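You operate a simulated robot arm through the tools that you are given. There is no shell and no other tool.

The job below is to be done with a simulated robot arm. You get a single attempt, and the scene is never put back.

## Task
Fit the teal ring on the pink card's pin and the purple ring on pin 3.
Fine: lift the yellow bar first and lower it after. Where these are worked on the way, their far stop is far enough and under half their travel is too little: yellow bar.

Only the result counts: the job must be done as asked and must still hold three seconds after the hand-in. Knocking over, shifting, dropping, spilling or breaking anything else fails it.

## Robot
A 6-joint arm with a two-finger gripper, fixed in place. Base frame: the origin is on the floor under the middle of its stand, x ahead of it, y to its left, z up. Units: mm, rad, N and s.
With the tool pointing down near the work surface it reaches from about 500 to 820 mm from the base axis. Its first joint turns from -2.897 to 2.897 rad. Payload 1.66 kg.
The tool frame sits at the grasp point between the pads (the TCP): z along the fingers, y along the line on which they close. The tips reach 16 mm beyond it. The gripper opens to 111 mm; its body begins 104 mm behind the TCP.
Orientation is told as [roll, pitch, yaw] about the base's x, y, z axes, in that order, counted from this pose: with the fingers straight down and closing along the base's y, the tool's x points along the base's -x, its y along +y and its z along -z.

## Interface
- The arm moves only by the tool jog_arm. Its argument "plan" is a list that holds one entry, the list of rows, each a list of 7 numbers: the shift along the base's x, y, z in units of 50 mm (1.0 is 50 mm), then the turn, a rotation vector about the base's x, y, z in units of 5 degrees (1.0 is 5 degrees), then the gripper command, from -1 (fully open) to 1 (shut), values between in proportion. In form: [[[dx, dy, dz, wx, wy, wz, hand], ...]]. A call has 1 to 20 rows; each row shifts and turns the commanded pose from where the row before left it. A call with a number of a shift or a turn outside -1 to 1 is refused whole. A row lasts 0.2 s, in which the tool goes at most 50 mm and 0.15 rad; a call with a longer step from one row to the next is refused whole, and so is a gripper value outside its range. A pose out of reach is approached as far as the arm can. The call stops where the force on the tool passes 40 N (or 10 N more than at its start, if that is more) or the arm is blocked; 0.2 s more then pass. The fingers move at their own pace (about 169.8 mm/s each) and stop on an object; they squeeze with about 28 N. The grip force told is the motor's: it shows also when the fingers shut on nothing. Time passes only in rows, and 0.2 s behind the last, so rows that do not move let the fingers close. It gives the time, the measured TCP pose, the force on the tool (base axes), the opening and the grip force at its end, in the units of the frame above (readings bear some noise), with the torque about the TCP (base axes, N m) and any sound that the robot's microphone picked up.
- Cameras (640 x 400 px; columns grow to the right, rows downward): "scene" is fixed at [400.8, -649.7, 1483.2]; the picture's right is [1.00, 0.01, 0.00], its down [0.01, -0.86, -0.50] and it looks along [-0.01, 0.50, -0.86] (base axes); focal length 250 px, centre (320, 200). "wrist" rides on the gripper at [70, 14, -143] in the tool frame; the picture's right is [-0.19, 0.98, 0.00], its down [-0.87, -0.17, -0.47] and it looks along [-0.46, -0.09, 0.88] (tool axes); focal length 230 px, centre (320, 200).
- camera(camera): a new picture of that camera. The clock stands still meanwhile.
- move_column(by): moves the trunk up (or, below 0, down) by that many mm; the arm rides with it, the base frame stays. It gives what a move gives, with no picture.
- measure_at(camera, pixels): there is no depth. For up to 12 entries [column, row, z] of the newest picture of that camera ("zoom" is the newest enlarged one), the place [x, y] in the base frame at which the ray of that pixel passes the height z, good to about 2 mm. The clock stands still meanwhile.
- close_up(camera, box): a new picture of the part [left, top, right, bottom] of that camera's present view, enlarged. The clock stands still meanwhile.
- close_job(): hands the job in; it is judged then, once.

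Leave the gripper open and the arm clear of the work at the hand-in unless told otherwise.

The tools are called after "Emit:" as name(argument=value, ...) on one line, values as JSON. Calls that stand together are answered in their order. jog_arm: Moves the arm, as the interface text tells. Its arguments: {"type":"object","properties":{"plan":{"type":"array","items":{"type":"array","items":{"type":"array","items":{"type":"number"}}}}},"required":["plan"]} The other tools are called the same way: move_column (by) moves the trunk up or down; camera (camera) takes a picture; measure_at (camera, pixels) gives the place at which the rays of pixels pass given heights; close_up (camera, box) takes an enlarged picture of a part of a camera's view; close_job () hands the job in.

At the start:

```text
time: 0.0
tool_pos: [266.9, -387.6, 1229.5]
tool_rot: [0.001, 0.001, 0.0]
ft_force: [0.1, -0.1, 0.7]
wrist_torque: [-0.02, -0.02, 0.04]
finger_gap: 111.2
gripper_force: 0.1
trunk travel left (down, up): [-275.0, 315.0]
```

scene: 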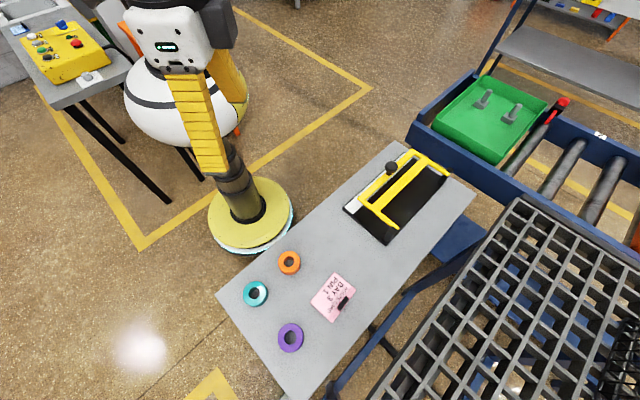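
wrist: 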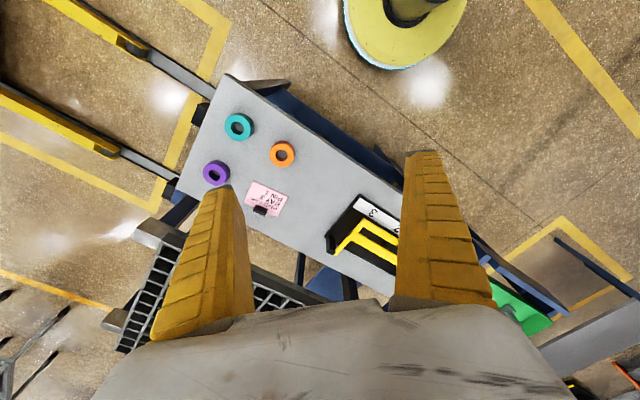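

I see a table with the teal, orange and purple rings, a pink card, and a black fixture with a yellow bar. I'll take enlarged pictures of the card and the fixture.

Emit:
close_up(camera="scene", box=[220, 230, 380, 370])

Emit:
close_up(camera="scene", box=[330, 135, 480, 250])

Emit:
close_up(camera="scene", box=[420, 60, 600, 180])

Emit:
close_up(camera="wrist", box=[180, 80, 420, 280])

```text
2.86 times, centred on (300, 300) of scene
```

zoom: 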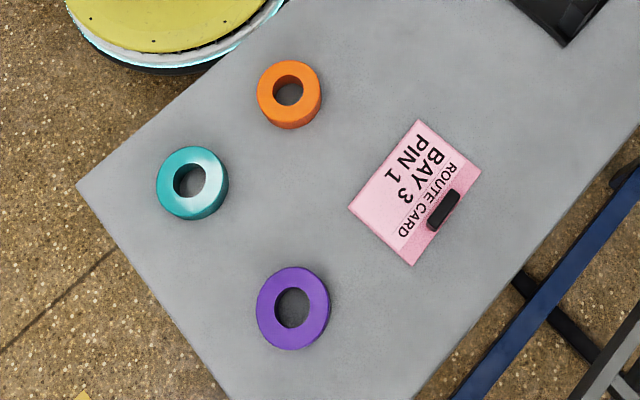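

```text
3.48 times, centred on (405, 192) of scene
```

zoom: 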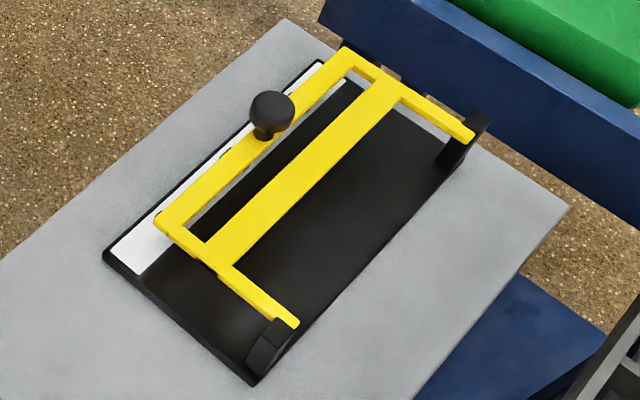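

```text
3.33 times, centred on (510, 120) of scene
```

zoom: 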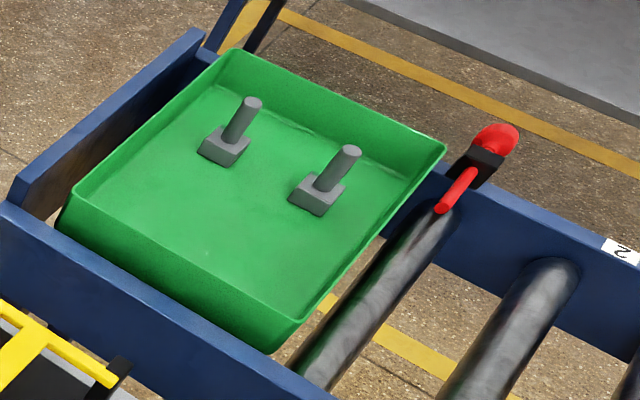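

```text
2.00 times, centred on (300, 180) of wrist
```

zoom: 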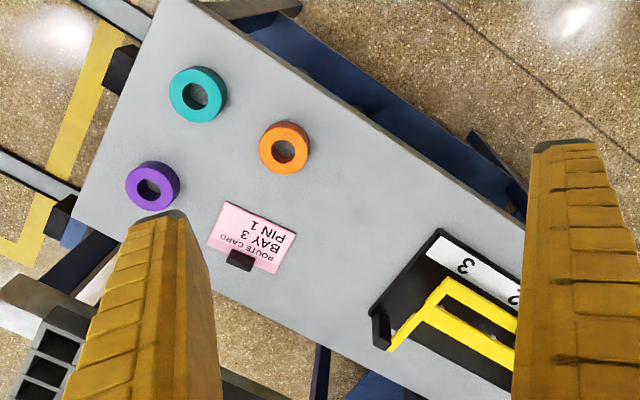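

The pink card reads "ROUTE CARD BAY 3 PIN 1". The fixture has a white strip with at least "3" and "2" on it. I also see a green tray with two pins on the conveyor. To find the heights I'll measure the same points in both cameras at several heights: teal ring centre, scene (255,293) and wrist (238,126); card clip; purple ring.

Emit:
measure_at(camera="scene", pixels=[[255, 293, 300], [255, 293, 500], [255, 293, 700], [255, 293, 900], [291, 337, 300], [291, 337, 500], [291, 337, 700], [291, 337, 900], [289, 262, 300], [289, 262, 500], [289, 262, 700], [289, 262, 900]])

Emit:
measure_at(camera="wrist", pixels=[[238, 126, 300], [238, 126, 500], [238, 126, 700], [238, 126, 900], [216, 173, 300], [216, 173, 500], [216, 173, 700], [216, 173, 900], [282, 154, 300], [282, 154, 500], [282, 154, 700], [282, 154, 900]])

Emit:
close_up(camera="wrist", box=[310, 180, 420, 290])

Emit:
close_up(camera="scene", box=[460, 60, 640, 200])

```text
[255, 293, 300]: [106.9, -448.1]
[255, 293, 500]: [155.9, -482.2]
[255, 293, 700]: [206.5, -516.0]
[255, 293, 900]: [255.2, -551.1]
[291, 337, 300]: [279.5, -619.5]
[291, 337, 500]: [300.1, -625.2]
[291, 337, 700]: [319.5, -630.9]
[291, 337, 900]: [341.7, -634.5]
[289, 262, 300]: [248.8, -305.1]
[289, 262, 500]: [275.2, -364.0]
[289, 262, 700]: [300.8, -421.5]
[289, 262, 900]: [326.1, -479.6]
```

```text
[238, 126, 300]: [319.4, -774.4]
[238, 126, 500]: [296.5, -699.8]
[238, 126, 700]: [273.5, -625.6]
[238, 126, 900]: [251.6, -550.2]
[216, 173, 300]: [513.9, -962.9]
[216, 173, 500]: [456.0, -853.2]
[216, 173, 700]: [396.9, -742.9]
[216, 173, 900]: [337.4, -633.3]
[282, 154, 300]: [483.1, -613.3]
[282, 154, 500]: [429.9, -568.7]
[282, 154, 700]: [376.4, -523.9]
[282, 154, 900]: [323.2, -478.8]
```

```text
3.64 times, centred on (365, 235) of wrist
```

zoom: 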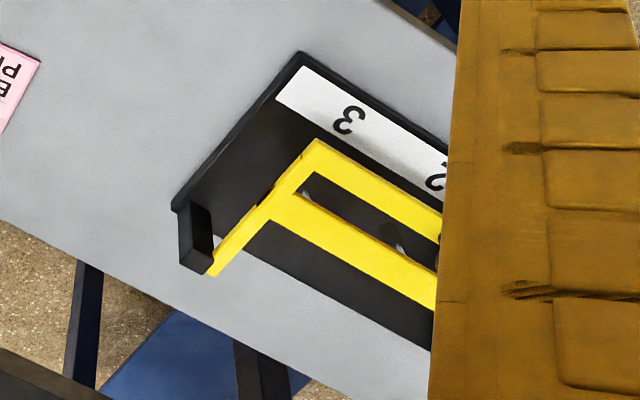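

```text
2.86 times, centred on (550, 130) of scene
```

zoom: 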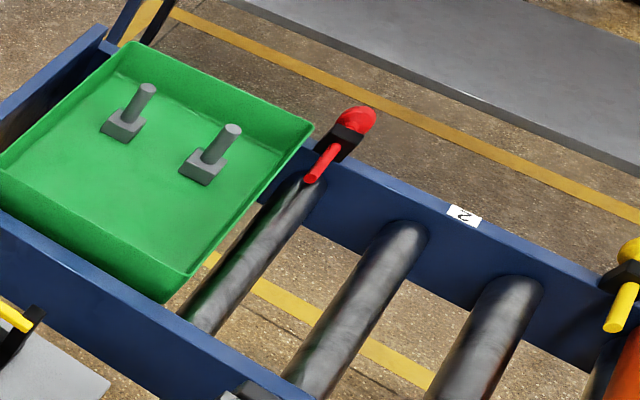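

Ring tops come out near z≈895. Now I'll measure the fixture's corners, the bar, the knob and the green tray's pins in the scene view at plausible heights.

Emit:
measure_at(camera="scene", pixels=[[342.6, 207.2, 880], [386, 245.1, 880], [405, 152, 880], [447, 176, 880], [391, 167, 950], [391, 167, 1000], [361, 195.5, 920], [413, 150, 920], [396, 227, 920], [449, 173, 920], [216, 296, 875], [475, 195, 875]])

Emit:
measure_at(camera="wrist", pixels=[[359.5, 194, 880], [314, 237, 880], [354, 219, 900], [354, 219, 920], [367, 254, 920], [384, 212, 890], [384, 212, 900]])

Emit:
measure_at(camera="scene", pixels=[[486, 93, 800], [486, 93, 900], [516, 107, 800], [516, 107, 900], [497, 162, 900], [546, 104, 900]])

```text
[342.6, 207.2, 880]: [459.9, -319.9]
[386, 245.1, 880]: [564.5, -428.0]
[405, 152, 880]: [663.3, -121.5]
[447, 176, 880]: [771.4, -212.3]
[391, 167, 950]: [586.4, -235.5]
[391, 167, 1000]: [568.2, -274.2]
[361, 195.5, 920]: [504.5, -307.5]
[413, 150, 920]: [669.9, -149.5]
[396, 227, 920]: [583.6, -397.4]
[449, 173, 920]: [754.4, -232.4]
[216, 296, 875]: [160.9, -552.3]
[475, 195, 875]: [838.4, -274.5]
```

```text
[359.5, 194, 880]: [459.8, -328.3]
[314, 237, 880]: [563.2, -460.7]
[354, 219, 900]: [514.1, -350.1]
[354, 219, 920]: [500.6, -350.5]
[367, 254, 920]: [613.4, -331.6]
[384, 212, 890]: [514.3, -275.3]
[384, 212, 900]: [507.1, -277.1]
```

```text
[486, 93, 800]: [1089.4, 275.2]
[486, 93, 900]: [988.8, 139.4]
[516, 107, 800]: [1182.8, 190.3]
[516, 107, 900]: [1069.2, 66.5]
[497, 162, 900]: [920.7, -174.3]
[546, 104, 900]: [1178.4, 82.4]
```

The tray's pins come out beyond my reach, so the numbered pins must be those of the fixture under the yellow bar. It spans about (460,-320) to (663,-121) on the label side and (564,-428) to (771,-212) on the hinge side. I'll move above it with the tool turned -45° for a clear wrist view.

Emit:
jog_arm(plan=[[[0.716, 0.296, -0.1, 0, 0, -0.9, -1], [0.716, 0.296, -0.1, 0, 0, -0.9, -1], [0.716, 0.296, -0.1, 0, 0, -0.9, -1], [0.716, 0.296, -0.1, 0, 0, -0.9, -1], [0.716, 0.296, -0.1, 0, 0, -0.9, -1], [0.716, 0.296, -0.1, 0, 0, -0.9, -1], [0.716, 0.296, -0.1, 0, 0, -0.9, -1], [0.716, 0.296, -0.1, 0, 0, -0.9, -1], [0.716, 0.296, -0.1, 0, 0, -0.9, -1], [0.716, 0.296, -0.1, 0, 0, -0.9, -1], [0, 0, 0, 0, 0, 0, -1]]])

Emit:
camera(camera="wrist")

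Emit:
camera(camera="scene")

```text
time: 2.4
tool_pos: [623.0, -239.3, 1179.0]
tool_rot: [-0.001, 0.0, -0.786]
ft_force: [-0.6, 0.4, -0.7]
wrist_torque: [0.01, 0.0, -0.02]
finger_gap: 110.7
gripper_force: 0.1
trunk travel left (down, up): [-275.0, 315.0]
```

```text
taken
```

wrist: 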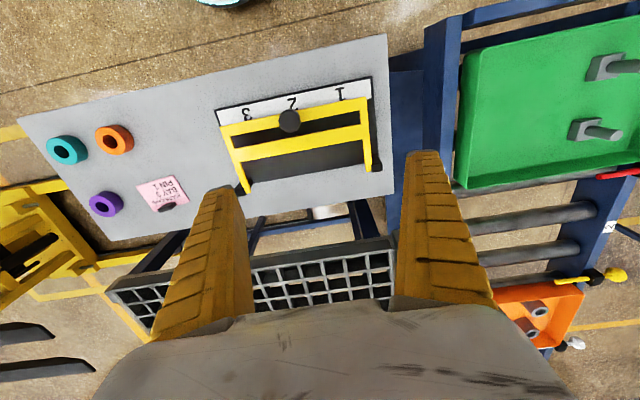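

```text
taken
```

scene: 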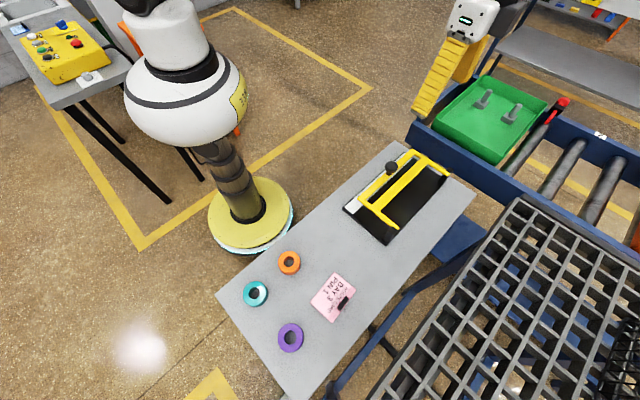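

The strip reads 3, 2, 1 from left to right in this wrist view. I'll enlarge the fixture to see the pins.

Emit:
close_up(camera="wrist", box=[205, 65, 395, 205])

Emit:
close_up(camera="wrist", box=[20, 100, 220, 230])

```text
2.86 times, centred on (300, 135) of wrist
```

zoom: 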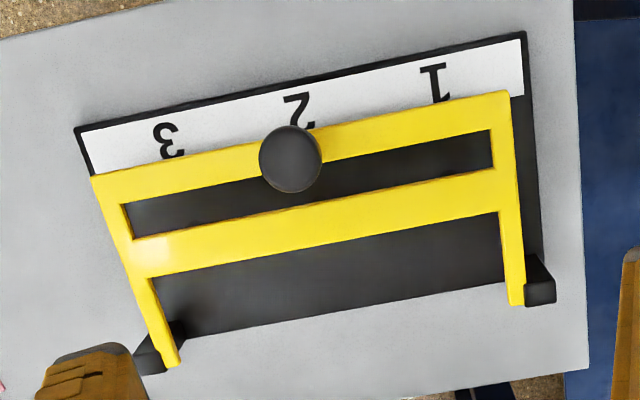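

```text
3.08 times, centred on (120, 165) of wrist
```

zoom: 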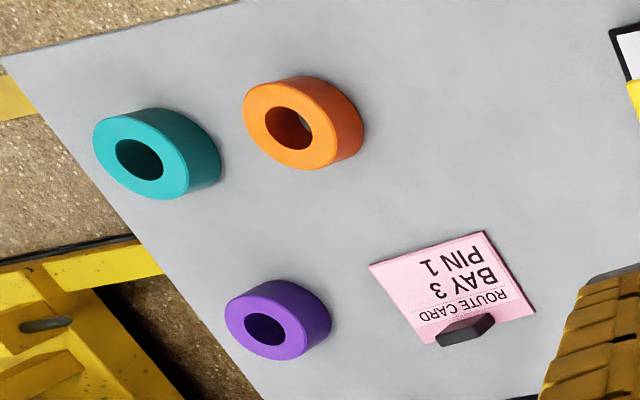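

The pins sit hidden under the yellow bar next to labels 3, 2, 1. I'll triangulate the knob (wrist (289.6,121), scene (391,167)) and the bar's corners.

Emit:
measure_at(camera="wrist", pixels=[[289.6, 121, 900], [289.6, 121, 940], [289.6, 121, 980], [220.3, 127.3, 900], [220.3, 127.3, 940], [365.7, 97.2, 900], [365.7, 97.2, 940], [250.3, 192.7, 900], [250.3, 192.7, 940], [369.2, 171.7, 900], [369.2, 171.7, 940]])

Emit:
measure_at(camera="scene", pixels=[[391, 167, 900], [391, 167, 940], [391, 167, 980], [358.2, 196.3, 900], [358.2, 196.3, 940], [412.2, 148.3, 900], [412.2, 148.3, 940], [398.4, 227, 900], [398.4, 227, 940], [448, 174.7, 900], [448, 174.7, 940]])

```text
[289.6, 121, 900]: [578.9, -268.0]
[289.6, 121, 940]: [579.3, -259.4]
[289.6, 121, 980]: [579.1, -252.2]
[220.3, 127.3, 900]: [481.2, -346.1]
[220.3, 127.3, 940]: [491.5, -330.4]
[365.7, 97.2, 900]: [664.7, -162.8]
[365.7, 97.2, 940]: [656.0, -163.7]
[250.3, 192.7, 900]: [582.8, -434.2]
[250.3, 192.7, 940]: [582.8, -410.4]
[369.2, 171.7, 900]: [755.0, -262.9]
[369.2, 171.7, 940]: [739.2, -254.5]
```

```text
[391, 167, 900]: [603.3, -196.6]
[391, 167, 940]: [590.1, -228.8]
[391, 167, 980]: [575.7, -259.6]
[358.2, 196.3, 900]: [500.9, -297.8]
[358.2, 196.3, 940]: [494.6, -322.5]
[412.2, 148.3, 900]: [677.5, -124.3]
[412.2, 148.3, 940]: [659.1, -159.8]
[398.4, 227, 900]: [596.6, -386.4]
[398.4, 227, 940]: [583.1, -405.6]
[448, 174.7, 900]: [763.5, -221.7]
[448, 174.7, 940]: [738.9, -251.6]
```

The knob centre comes out near (579,-254,972), and the bar lies level at about z≈945 with its hinge line from (582,-408) to (738,-254). I'll come closer above the knob, still well clear, and look again.

Emit:
jog_arm(plan=[[[-0.3, -0.1, -0.6, 0, 0, 0, -1], [-0.3, -0.1, -0.6, 0, 0, 0, -1], [-0.28, -0.1, -0.58, 0, 0, 0, -1], [0, 0, -0.4, 0, 0, 0, -1], [0, 0, 0, 0, 0, 0, -1]]])

Emit:
camera(camera="wrist")

Emit:
close_up(camera="scene", box=[330, 120, 490, 250])

```text
time: 3.6
tool_pos: [580.0, -254.3, 1069.4]
tool_rot: [-0.001, 0.0, -0.784]
ft_force: [-0.4, -0.3, -1.3]
wrist_torque: [-0.04, 0.0, 0.0]
finger_gap: 111.0
gripper_force: 0.1
trunk travel left (down, up): [-275.0, 315.0]
```

```text
taken
```

wrist: 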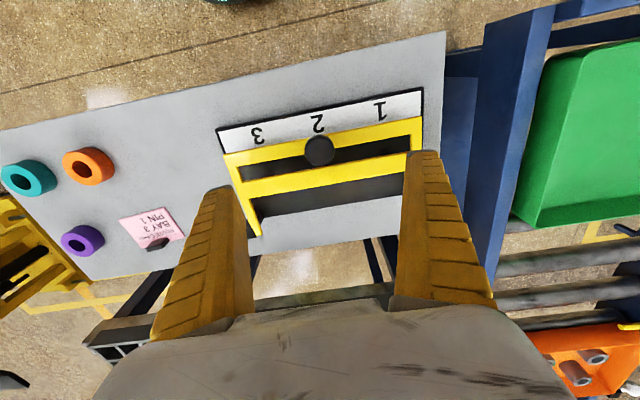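

```text
3.08 times, centred on (410, 185) of scene
```

zoom: 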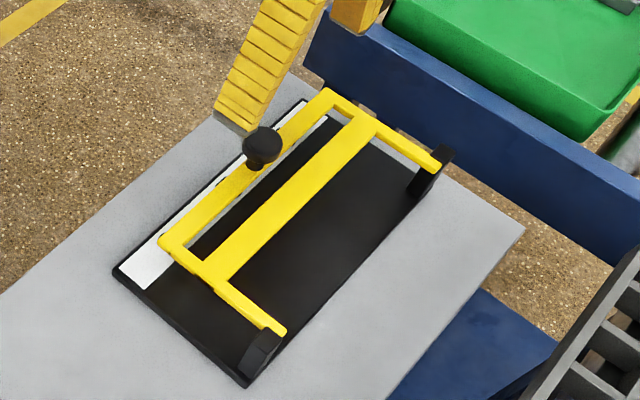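

The knob is now at wrist (319,151). I'll enlarge it and measure again.

Emit:
close_up(camera="wrist", box=[220, 85, 420, 245])

Emit:
measure_at(camera="wrist", pixels=[[319, 151, 940], [319, 151, 960], [319, 151, 970], [319, 151, 980], [225, 155, 940], [225, 155, 950], [257.5, 236, 940], [257.5, 236, 950], [419.5, 120, 940], [419.5, 120, 950]])

```text
2.50 times, centred on (320, 165) of wrist
```

zoom: 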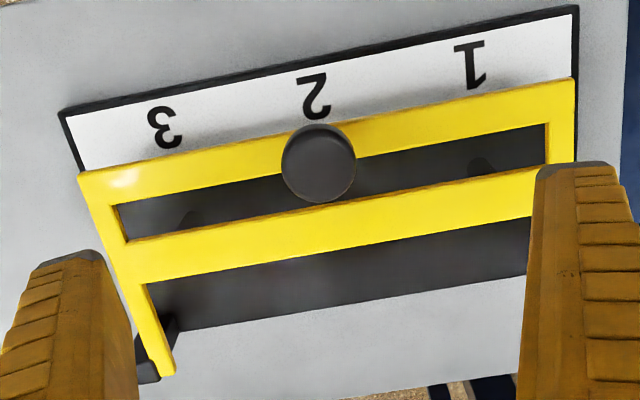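

```text
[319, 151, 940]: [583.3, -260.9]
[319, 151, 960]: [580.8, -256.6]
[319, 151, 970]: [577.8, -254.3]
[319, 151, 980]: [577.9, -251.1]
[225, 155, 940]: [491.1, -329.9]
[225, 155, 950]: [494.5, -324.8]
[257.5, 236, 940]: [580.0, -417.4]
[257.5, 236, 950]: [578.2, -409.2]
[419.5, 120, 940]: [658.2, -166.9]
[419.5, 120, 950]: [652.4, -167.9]
```

The knob is about 32 mm across, centred near (578,-254,970). I'll descend straight down so the tips stay about 8 mm above the bar, then close on the knob.

Emit:
jog_arm(plan=[[[-0.02, 0, -0.6, 0, 0, 0, -1], [-0.02, 0, -0.6, 0, 0, 0, -1], [0, 0, -0.4, 0, 0, 0, -1], [0, 0, -0.35, 0, 0, 0, -1], [0, 0, 0, 0, 0, 0, -1]]])

Emit:
camera(camera="wrist")

Emit:
close_up(camera="scene", box=[330, 120, 490, 250])

```text
time: 4.8
tool_pos: [578.4, -254.3, 973.2]
tool_rot: [0.0, 0.001, -0.786]
ft_force: [-0.1, -0.4, -0.6]
wrist_torque: [0.0, 0.01, -0.02]
finger_gap: 111.2
gripper_force: 0.2
trunk travel left (down, up): [-275.0, 315.0]
```

```text
taken
```

wrist: 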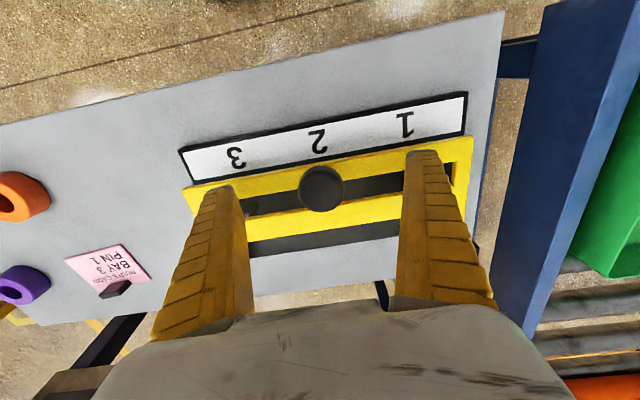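

```text
3.08 times, centred on (410, 185) of scene
```

zoom: 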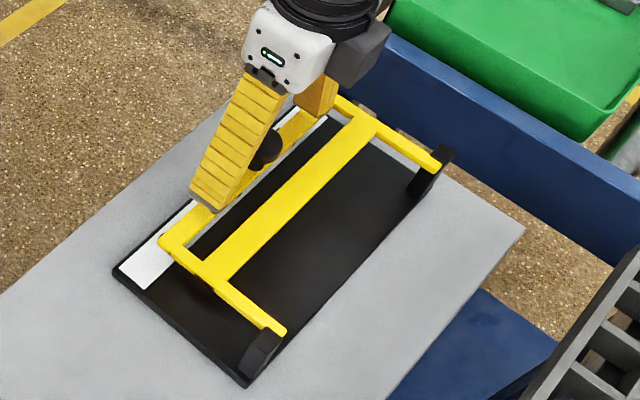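

The knob sits centred between the fingers at wrist (321,188). I'll go down 3 mm and close on it.

Emit:
jog_arm(plan=[[[0, 0, -0.08, 0, 0, 0, -1], [0, 0, 0, 0, 0, 0, 0], [0, 0, 0, 0, 0, 0, 1], [0, 0, 0, 0, 0, 0, 1], [0, 0, 0, 0, 0, 0, 1]]])

Emit:
camera(camera="wrist")

```text
time: 6.0
tool_pos: [580.2, -254.1, 969.3]
tool_rot: [0.001, 0.0, -0.784]
ft_force: [6.0, 5.1, 2.2]
wrist_torque: [0.51, 0.42, -0.01]
finger_gap: 27.3
gripper_force: 34.0
trunk travel left (down, up): [-275.0, 315.0]
```

```text
taken
```

wrist: 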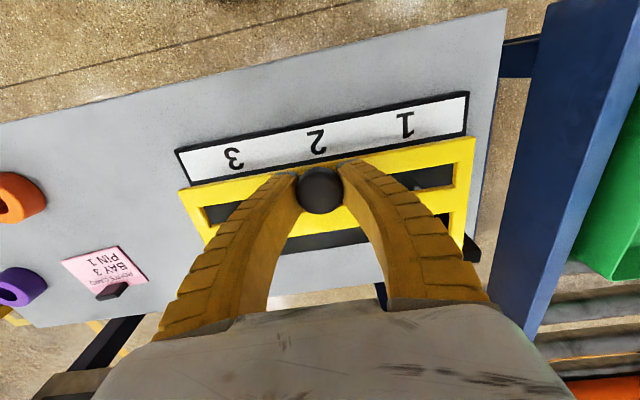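

The fingers hold the knob (gap 27 mm, grip 34 N). I'll raise it along the hinge's arc by about 20° first and read the forces.

Emit:
jog_arm(plan=[[[0.04, -0.04, 0.192, 0, 0, 0, 1], [0.051, -0.051, 0.188, 0, 0, 0, 1], [0.062, -0.062, 0.18, 0, 0, 0, 1], [0.074, -0.074, 0.172, 0, 0, 0, 1], [0, 0, 0, 0, 0, 0, 1]]])

Emit:
camera(camera="wrist")

Emit:
close_up(camera="scene", box=[330, 120, 490, 250])

```text
time: 7.2
tool_pos: [589.5, -264.7, 1008.3]
tool_rot: [-0.001, -0.003, -0.785]
ft_force: [-6.1, 27.2, 2.3]
wrist_torque: [0.84, 0.76, 0.07]
finger_gap: 26.9
gripper_force: 34.1
trunk travel left (down, up): [-275.0, 315.0]
```

```text
taken
```

wrist: 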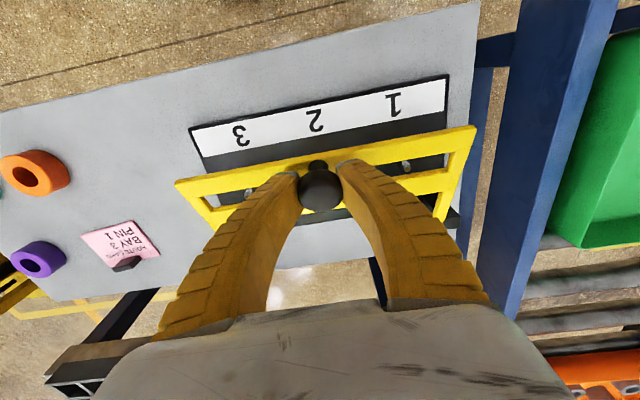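

```text
3.08 times, centred on (410, 185) of scene
```

zoom: 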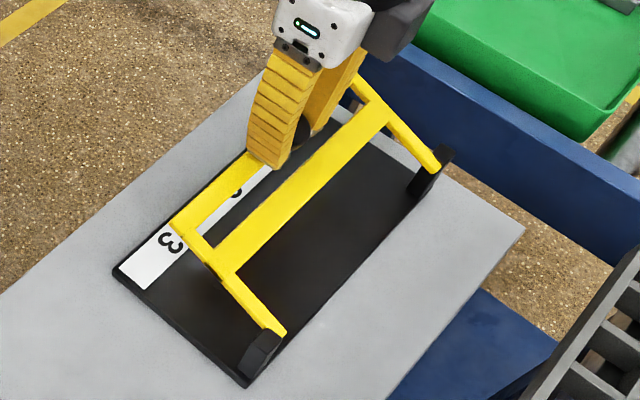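

The bar lifts, but the tool is pushed back about 23 N toward the robot, so my arc is slightly too tight. I'll back off 4 mm from the hinge and read the force again.

Emit:
jog_arm(plan=[[[-0.028, 0.084, 0, 0, 0, 0, 1], [0, 0, 0, 0, 0, 0, 1]]])

Emit:
measure_at(camera="wrist", pixels=[[320, 186, 1000], [320, 186, 1010]])

```text
time: 7.8
tool_pos: [588.4, -262.3, 1005.6]
tool_rot: [-0.001, -0.001, -0.787]
ft_force: [-3.5, 3.5, 0.8]
wrist_torque: [0.09, 0.16, -0.04]
finger_gap: 24.2
gripper_force: 33.8
trunk travel left (down, up): [-275.0, 315.0]
```

```text
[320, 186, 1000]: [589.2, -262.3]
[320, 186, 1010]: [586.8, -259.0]
```

Forces dropped to about 5 N, but the gap fell to 24 mm. I'll look at how the knob sits in the grip.

Emit:
close_up(camera="wrist", box=[220, 120, 420, 260])

Emit:
close_up(camera="scene", box=[360, 120, 460, 200])

```text
2.86 times, centred on (320, 190) of wrist
```

zoom: 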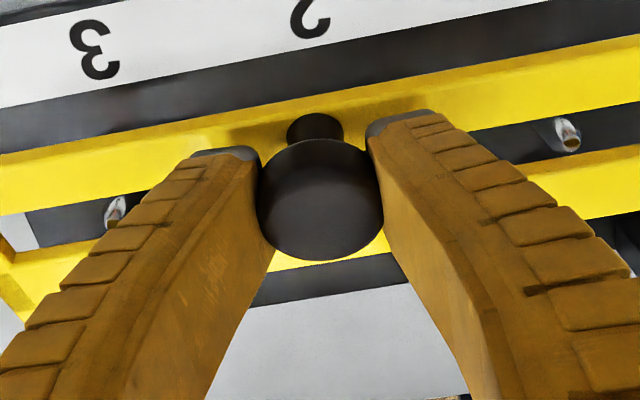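

```text
5.00 times, centred on (410, 160) of scene
```

zoom: 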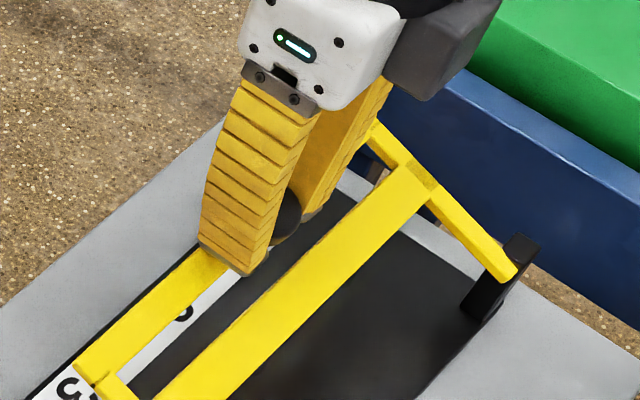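

The tips now hook the knob head above its stem, which is a secure hold. Fitting the arc to the low-force pose gives radius ≈113 mm and axis height ≈953. I'll continue by another 20°.

Emit:
jog_arm(plan=[[[0.0693, -0.0693, 0.172, 0, 0, 0, 1], [0.0806, -0.0806, 0.162, 0, 0, 0, 1], [0.089, -0.089, 0.152, 0, 0, 0, 1], [0.0976, -0.0976, 0.14, 0, 0, 0, 1], [0, 0, 0, 0, 0, 0, 1]]])

Emit:
close_up(camera="wrist", box=[180, 100, 460, 280])

Emit:
close_up(camera="scene", box=[360, 120, 480, 220])

```text
time: 9.0
tool_pos: [605.9, -279.8, 1036.9]
tool_rot: [0.001, -0.002, -0.784]
ft_force: [-9.8, -12.7, -13.4]
wrist_torque: [0.34, 0.4, -0.02]
finger_gap: 22.1
gripper_force: 33.8
trunk travel left (down, up): [-275.0, 315.0]
```

```text
2.22 times, centred on (320, 190) of wrist
```

zoom: 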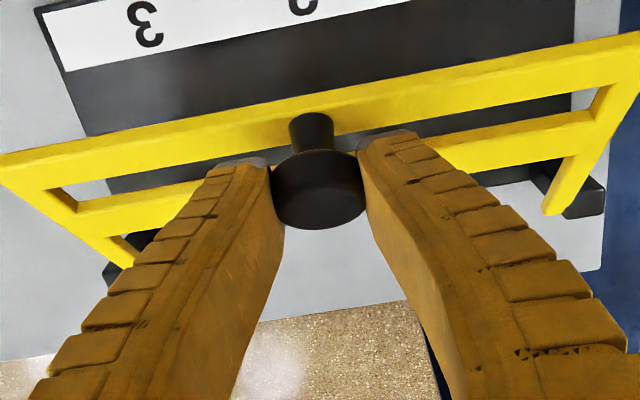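

```text
4.00 times, centred on (420, 170) of scene
```

zoom: 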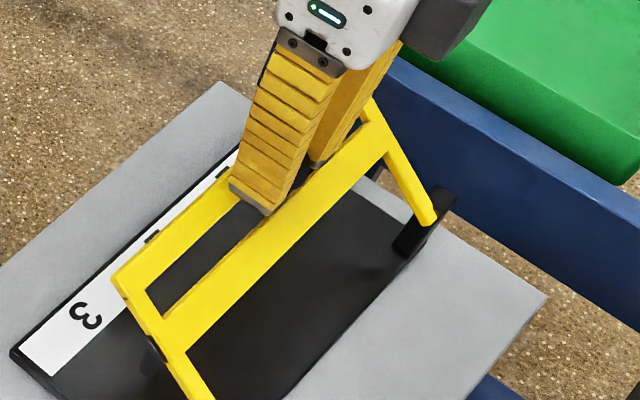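

The bar is now up about 40° and the knob is still held. Forces show I'm a bit too far from the hinge, so I'll shift inward slightly and continue another 20°.

Emit:
jog_arm(plan=[[[0.113, -0.141, 0.096, 0, 0, 0, 1], [0.1145, -0.1145, 0.114, 0, 0, 0, 1], [0.12, -0.12, 0.098, 0, 0, 0, 1], [0.126, -0.126, 0.084, 0, 0, 0, 1], [0, 0, 0, 0, 0, 0, 1]]])

Emit:
close_up(camera="wrist", box=[180, 100, 460, 280])

Emit:
close_up(camera="scene", box=[360, 120, 480, 220])

```text
time: 10.2
tool_pos: [628.0, -303.1, 1058.2]
tool_rot: [0.001, -0.002, -0.786]
ft_force: [-8.3, 2.6, 4.0]
wrist_torque: [0.42, 0.5, 0.0]
finger_gap: 22.4
gripper_force: 33.8
trunk travel left (down, up): [-275.0, 315.0]
```

```text
2.22 times, centred on (320, 190) of wrist
```

zoom: 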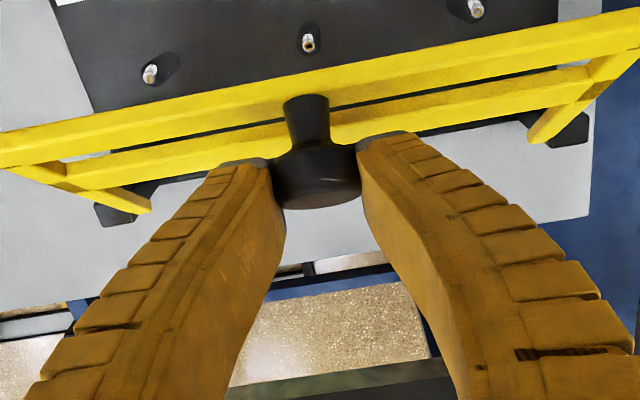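

```text
4.00 times, centred on (420, 170) of scene
```

zoom: 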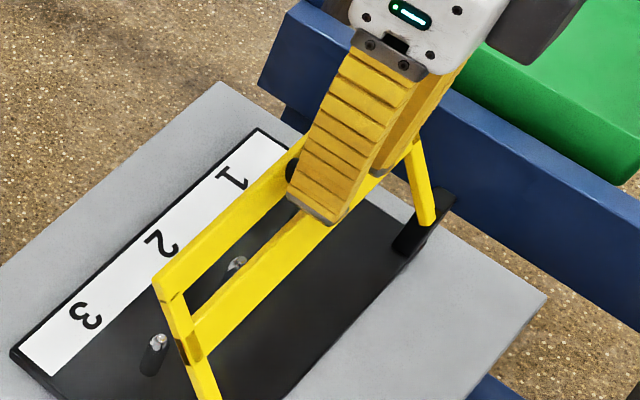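

The bar is up about 60° and the pins are visible. Forces are low, so I'll continue another 20°.

Emit:
jog_arm(plan=[[[0.1315, -0.1315, 0.068, 0, 0, 0, 1], [0.134, -0.134, 0.052, 0, 0, 0, 1], [0.137, -0.137, 0.034, 0, 0, 0, 1], [0.14, -0.14, 0.018, 0, 0, 0, 1], [0, 0, 0, 0, 0, 0, 1]]])

Emit:
close_up(camera="wrist", box=[180, 100, 460, 280])

Emit:
close_up(camera="scene", box=[360, 120, 480, 220])

```text
time: 11.4
tool_pos: [655.5, -328.9, 1067.0]
tool_rot: [0.002, -0.002, -0.784]
ft_force: [-10.5, 2.0, 17.3]
wrist_torque: [0.63, 0.79, 0.04]
finger_gap: 25.4
gripper_force: 34.0
trunk travel left (down, up): [-275.0, 315.0]
```

```text
2.22 times, centred on (320, 190) of wrist
```

zoom: 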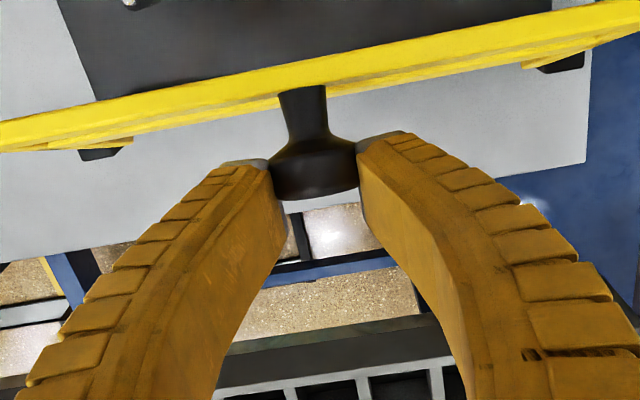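

```text
4.00 times, centred on (420, 170) of scene
```

zoom: 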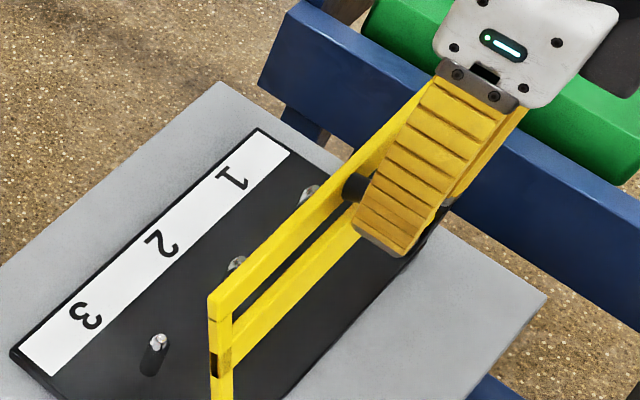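

The bar stands near 80°. The tool is pressed upward by 17 N, so I'll add a little height and continue towards the far stop.

Emit:
jog_arm(plan=[[[0.139, -0.139, 0.05, 0, 0, 0, 1], [0.14, -0.14, -0.01, 0, 0, 0, 1], [0.137, -0.137, -0.03, 0, 0, 0, 1], [0, 0, 0, 0, 0, 0, 1]]])

Emit:
close_up(camera="wrist", box=[180, 100, 460, 280])

Emit:
close_up(camera="scene", box=[360, 120, 480, 220])

```text
time: 12.4
tool_pos: [676.5, -351.1, 1065.8]
tool_rot: [0.001, -0.001, -0.785]
ft_force: [-3.4, 0.7, 17.7]
wrist_torque: [0.57, 0.58, 0.03]
finger_gap: 22.2
gripper_force: 33.8
trunk travel left (down, up): [-275.0, 315.0]
```

```text
2.22 times, centred on (320, 190) of wrist
```

zoom: 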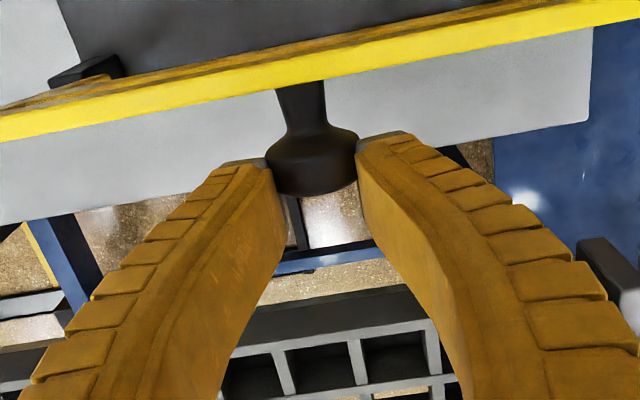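

```text
4.00 times, centred on (420, 170) of scene
```

zoom: 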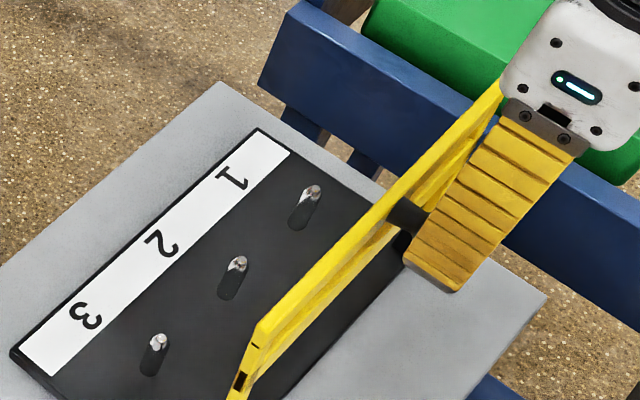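

The bar is past vertical with no stop felt yet. I'll raise slightly and go on two more small steps.

Emit:
jog_arm(plan=[[[0.137, -0.137, 0.0, 0, 0, 0, 1], [0.134, -0.134, -0.05, 0, 0, 0, 1], [0, 0, 0, 0, 0, 0, 1]]])

Emit:
close_up(camera="wrist", box=[180, 100, 460, 280])

Emit:
close_up(camera="scene", box=[360, 120, 480, 220])

```text
time: 13.2
tool_pos: [691.2, -365.4, 1063.0]
tool_rot: [0.0, -0.001, -0.785]
ft_force: [1.7, -1.0, 15.2]
wrist_torque: [0.34, 0.31, -0.05]
finger_gap: 14.4
gripper_force: 34.6
trunk travel left (down, up): [-275.0, 315.0]
```

```text
2.22 times, centred on (320, 190) of wrist
```

zoom: 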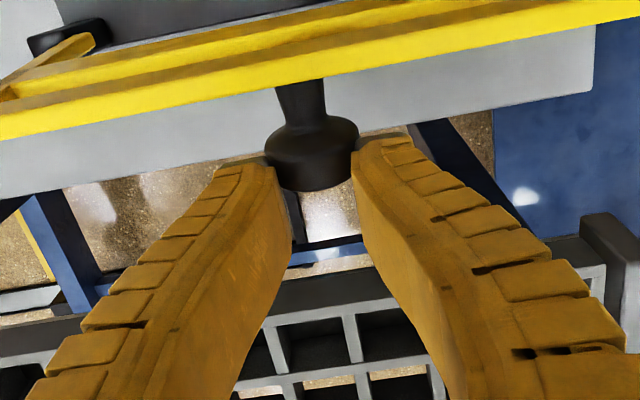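

```text
4.00 times, centred on (420, 170) of scene
```

zoom: 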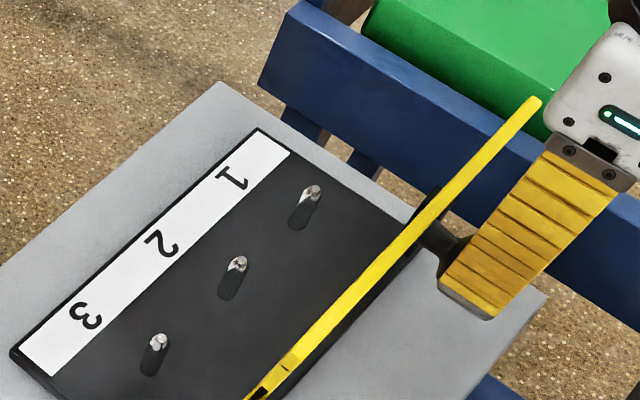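

The gap shrank to 14 mm while the bar appears edge-on in the scene, about 95°, so the knob is sliding out of the pads and the bar seems to be at its stop. I'll open the fingers and check whether the bar stays.

Emit:
jog_arm(plan=[[[0, 0, 0, 0, 0, 0, 0.2], [0, 0, 0, 0, 0, 0, -0.3], [0, 0, 0, 0, 0, 0, -0.3]]])

Emit:
close_up(camera="wrist", box=[180, 100, 460, 280])

Emit:
close_up(camera="scene", box=[360, 120, 480, 220])

```text
time: 14.0
tool_pos: [691.8, -365.9, 1062.9]
tool_rot: [-0.001, 0.001, -0.785]
ft_force: [0.1, -0.3, 0.7]
wrist_torque: [0.01, 0.01, 0.01]
finger_gap: 74.0
gripper_force: 1.4
trunk travel left (down, up): [-275.0, 315.0]
```

```text
2.22 times, centred on (320, 190) of wrist
```

zoom: 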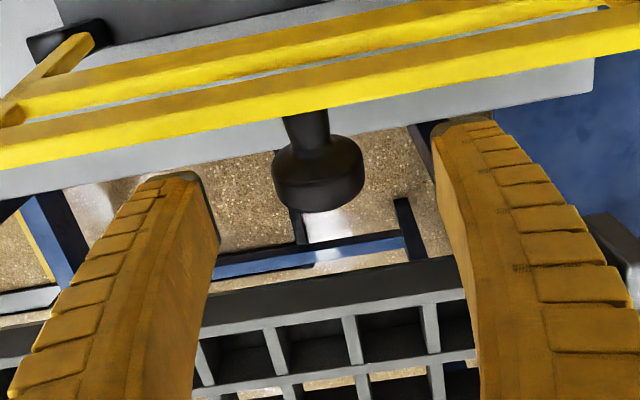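

```text
4.00 times, centred on (420, 170) of scene
```

zoom: 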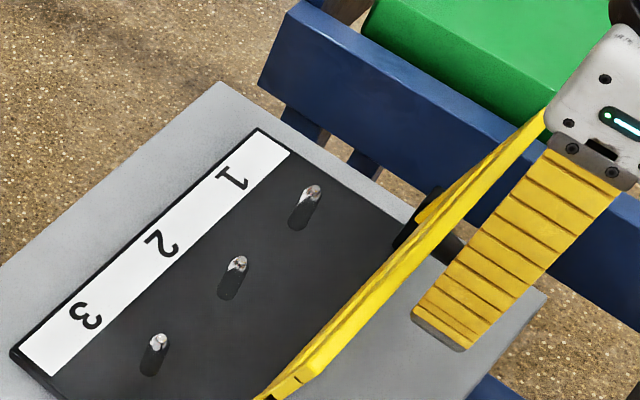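

Once released, the bar leaned a little further out to its stop and stays there. I'll raise the tool straight up out of the way, then check.

Emit:
jog_arm(plan=[[[0, 0, 0.5, 0, 0, 0, -0.3], [0, 0, 0.7, 0, 0, 0, -0.3], [0, 0, 0.7, 0, 0, 0, -0.3], [-0.4, 0.4, 0.5, 0, 0, 0, -1], [-0.7, 0.7, 0, 0, 0, 0, -1], [-0.7, 0.7, 0, 0, 0, 0, -1], [0, 0, 0, 0, 0, 0, -1]]])

Emit:
camera(camera="wrist")

Emit:
close_up(camera="scene", box=[340, 100, 500, 240])

```text
time: 15.6
tool_pos: [599.7, -275.1, 1182.6]
tool_rot: [0.0, 0.001, -0.784]
ft_force: [-0.2, -0.4, -0.4]
wrist_torque: [0.02, -0.01, 0.0]
finger_gap: 110.8
gripper_force: 0.0
trunk travel left (down, up): [-275.0, 315.0]
```

```text
taken
```

wrist: 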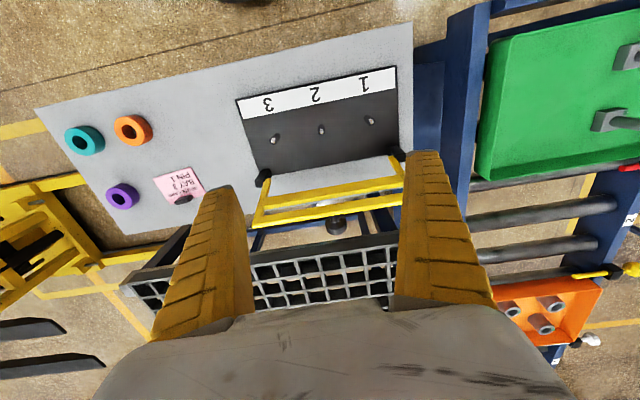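

```text
2.86 times, centred on (420, 170) of scene
```

zoom: 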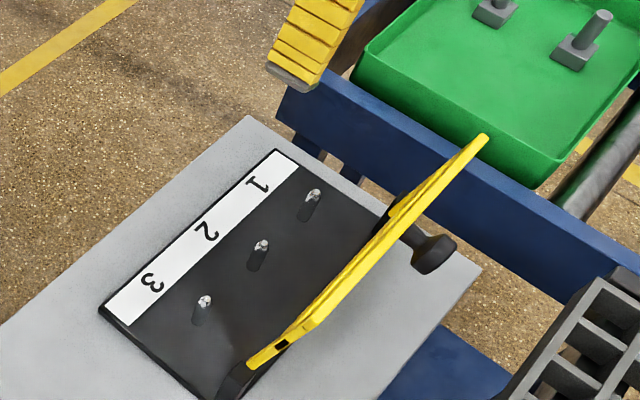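

The bar stays open on its own, and the pins stand beside labels 1, 2 and 3. I'll enlarge the pins in the wrist view to measure them.

Emit:
close_up(camera="wrist", box=[230, 60, 410, 180])

Emit:
close_up(camera="scene", box=[370, 140, 450, 210])

```text
3.33 times, centred on (320, 120) of wrist
```

zoom: 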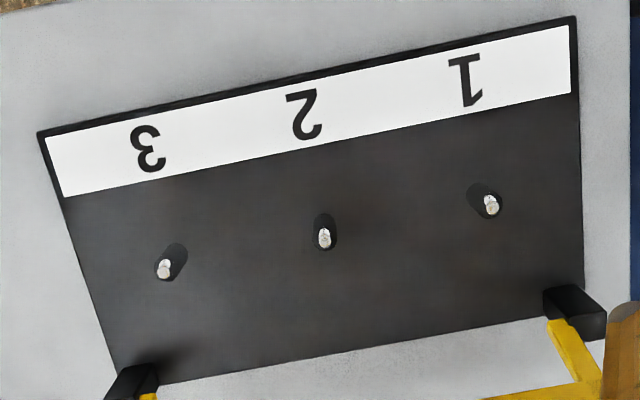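

```text
5.71 times, centred on (410, 175) of scene
```

zoom: 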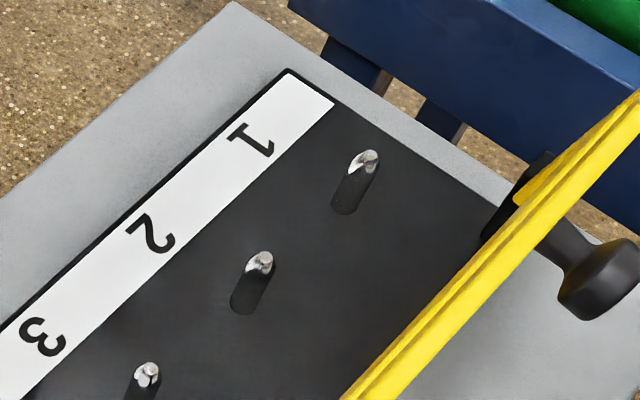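

I'll triangulate the three pin tips with both cameras.

Emit:
measure_at(camera="zoom", pixels=[[371, 155, 900], [371, 155, 920], [371, 155, 940], [263, 259, 900], [263, 259, 920], [263, 259, 940], [149, 370, 900], [149, 370, 920], [149, 370, 940]])

Emit:
measure_at(camera="wrist", pixels=[[371.3, 121.5, 900], [371.3, 121.5, 920], [371.3, 121.5, 940], [321.2, 131.6, 900], [321.2, 131.6, 920], [321.2, 131.6, 940], [273.1, 140.6, 900], [273.1, 140.6, 920], [273.1, 140.6, 940]])

```text
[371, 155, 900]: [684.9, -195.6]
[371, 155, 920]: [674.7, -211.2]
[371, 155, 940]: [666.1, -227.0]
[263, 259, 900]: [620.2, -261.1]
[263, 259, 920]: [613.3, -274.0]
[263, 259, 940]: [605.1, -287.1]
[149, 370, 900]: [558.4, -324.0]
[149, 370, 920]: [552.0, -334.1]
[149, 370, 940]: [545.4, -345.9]
```

```text
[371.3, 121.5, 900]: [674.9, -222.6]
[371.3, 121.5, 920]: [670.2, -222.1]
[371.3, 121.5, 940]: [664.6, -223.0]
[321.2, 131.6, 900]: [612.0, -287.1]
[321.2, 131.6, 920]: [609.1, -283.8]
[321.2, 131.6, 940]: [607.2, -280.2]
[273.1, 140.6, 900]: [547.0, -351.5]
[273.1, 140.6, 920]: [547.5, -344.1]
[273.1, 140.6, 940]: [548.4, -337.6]
```

Pins: P1≈(667,-223), P2≈(608,-282), P3≈(549,-341), tips at z≈933. Next I need the table and base heights and the ring positions, so I'll enlarge those areas in both cameras.

Emit:
close_up(camera="scene", box=[230, 240, 370, 360])

Emit:
measure_at(camera="wrist", pixels=[[394.8, 68.1, 870], [394.8, 68.1, 880], [394.8, 68.1, 890], [394.8, 68.1, 900], [242.7, 118.6, 870], [242.7, 118.6, 880], [242.7, 118.6, 890], [242.7, 118.6, 900]])

Emit:
measure_at(camera="scene", pixels=[[405.1, 153.3, 870], [405.1, 153.3, 880], [405.1, 153.3, 890], [405.1, 153.3, 900]])

Emit:
close_up(camera="wrist", box=[50, 100, 220, 220])

```text
3.33 times, centred on (300, 300) of scene
```

zoom: 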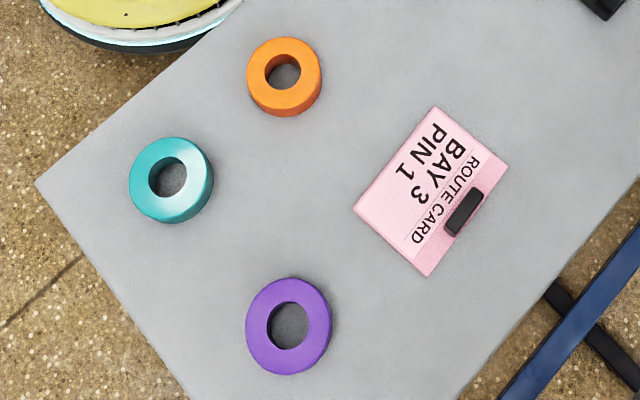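

```text
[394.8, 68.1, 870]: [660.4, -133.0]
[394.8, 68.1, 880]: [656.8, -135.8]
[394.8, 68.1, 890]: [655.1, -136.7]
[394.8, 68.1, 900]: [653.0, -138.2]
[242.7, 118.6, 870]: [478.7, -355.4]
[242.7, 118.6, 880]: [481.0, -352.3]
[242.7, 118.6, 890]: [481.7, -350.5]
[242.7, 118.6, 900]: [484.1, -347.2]
```

```text
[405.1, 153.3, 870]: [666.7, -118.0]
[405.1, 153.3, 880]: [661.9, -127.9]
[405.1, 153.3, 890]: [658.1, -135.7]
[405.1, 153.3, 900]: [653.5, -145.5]
```

```text
3.33 times, centred on (135, 160) of wrist
```

zoom: 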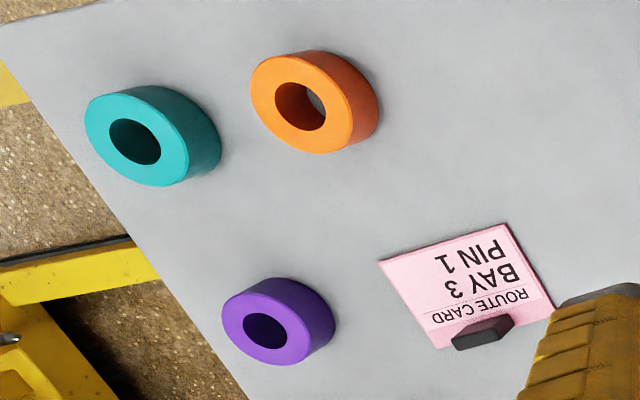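

The label strip lies at z≈891. I'll check the table's height with the card's corners: wrist zoom (504,223) and (379,261), scene (334.2,272.1) and (309.9,303).

Emit:
measure_at(camera="zoom", pixels=[[504, 223, 860], [504, 223, 870], [504, 223, 880], [379, 261, 860], [379, 261, 870], [379, 261, 880], [136, 141, 890], [136, 141, 900], [302, 106, 890], [302, 106, 900], [264, 330, 890], [264, 330, 900]])

Emit:
measure_at(camera="scene", pixels=[[334.2, 272.1, 860], [334.2, 272.1, 870], [334.2, 272.1, 880], [309.9, 303, 860], [309.9, 303, 870], [309.9, 303, 880], [254.5, 293, 890], [254.5, 293, 900], [289, 261.5, 890], [289, 261.5, 900], [290.2, 337, 890], [290.2, 337, 900]])

```text
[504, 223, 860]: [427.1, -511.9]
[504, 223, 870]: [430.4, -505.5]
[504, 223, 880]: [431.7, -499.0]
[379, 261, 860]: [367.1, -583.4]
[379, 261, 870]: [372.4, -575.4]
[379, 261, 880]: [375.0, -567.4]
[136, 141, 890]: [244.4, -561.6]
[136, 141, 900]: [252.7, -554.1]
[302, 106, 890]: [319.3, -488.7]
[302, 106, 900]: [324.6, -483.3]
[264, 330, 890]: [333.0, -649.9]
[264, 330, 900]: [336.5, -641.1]
```

```text
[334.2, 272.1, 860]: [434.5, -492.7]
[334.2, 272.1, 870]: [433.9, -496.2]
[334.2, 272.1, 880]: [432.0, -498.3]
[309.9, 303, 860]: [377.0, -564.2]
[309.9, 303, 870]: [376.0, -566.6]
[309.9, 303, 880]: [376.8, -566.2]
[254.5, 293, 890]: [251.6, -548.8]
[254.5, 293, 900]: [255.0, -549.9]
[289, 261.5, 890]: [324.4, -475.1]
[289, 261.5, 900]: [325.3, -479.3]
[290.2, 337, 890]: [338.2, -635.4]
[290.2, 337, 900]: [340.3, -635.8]
```

Card top at z≈881, so the table is about 880 and the ring tops are about 905. Teal centre ≈(256.5,-550.5), purple ≈(341,-636). I'll go above the teal ring with the tool turned back to yaw 0, so the fingers close along y and clear the orange ring.

Emit:
jog_arm(plan=[[[-0.624, -0.5, -0.15, 0, 0, 0.818, -0.5], [-0.624, -0.5, -0.15, 0, 0, 0.818, -0.5], [-0.624, -0.5, -0.15, 0, 0, 0.818, -0.5], [-0.624, -0.5, -0.15, 0, 0, 0.818, -0.5], [-0.624, -0.5, -0.15, 0, 0, 0.818, -0.5], [-0.624, -0.5, -0.15, 0, 0, 0.818, -0.5], [-0.624, -0.5, -0.15, 0, 0, 0.818, -0.5], [-0.624, -0.5, -0.15, 0, 0, 0.818, -0.5], [-0.624, -0.5, -0.15, 0, 0, 0.818, -0.5], [-0.624, -0.5, -0.15, 0, 0, 0.818, -0.5], [-0.624, -0.5, -0.15, 0, 0, 0.818, -0.5], [0, 0, 0, 0, 0, 0, -0.5]]])

Emit:
camera(camera="wrist")

Emit:
camera(camera="scene")

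```text
time: 18.2
tool_pos: [258.2, -549.8, 1099.0]
tool_rot: [0.0, -0.001, 0.003]
ft_force: [0.1, -0.6, -0.1]
wrist_torque: [-0.01, 0.0, 0.0]
finger_gap: 84.3
gripper_force: 1.3
trunk travel left (down, up): [-275.0, 315.0]
```

```text
taken
```

wrist: 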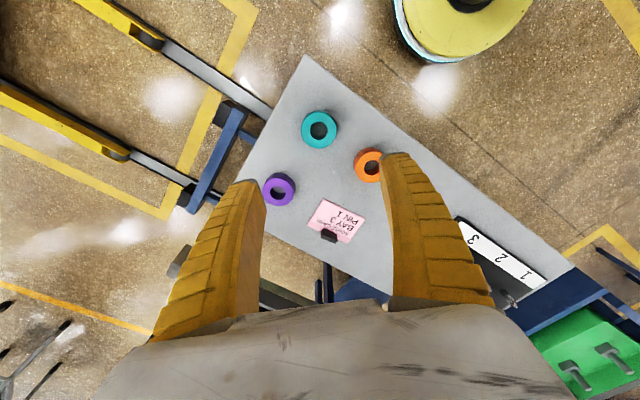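

```text
taken
```

scene: 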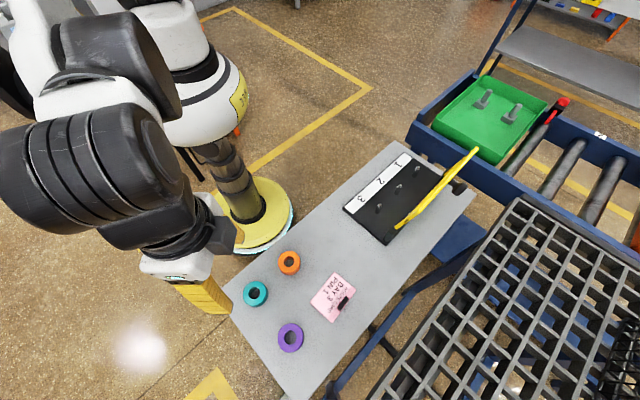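

The teal ring is at wrist (320,129). I'll enlarge and measure its top face at z=905.

Emit:
close_up(camera="wrist", box=[250, 90, 400, 190])

Emit:
measure_at(camera="wrist", pixels=[[319.5, 129, 905], [301, 129, 905], [337, 129, 905], [278, 188.5, 905], [368, 164, 905]])

```text
4.00 times, centred on (325, 140) of wrist
```

zoom: 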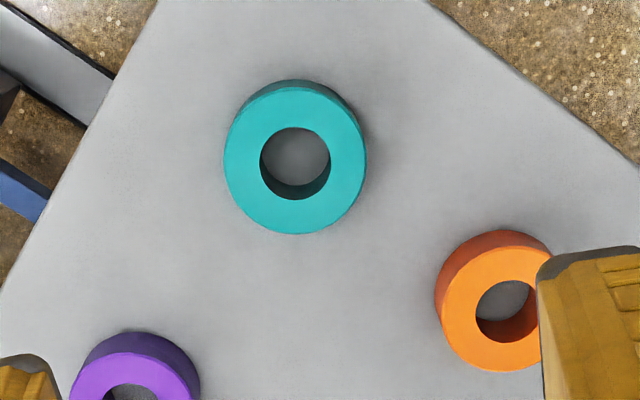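

```text
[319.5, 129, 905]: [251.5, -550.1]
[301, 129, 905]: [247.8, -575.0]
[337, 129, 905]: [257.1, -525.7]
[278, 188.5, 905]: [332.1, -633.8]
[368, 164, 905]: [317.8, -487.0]
```

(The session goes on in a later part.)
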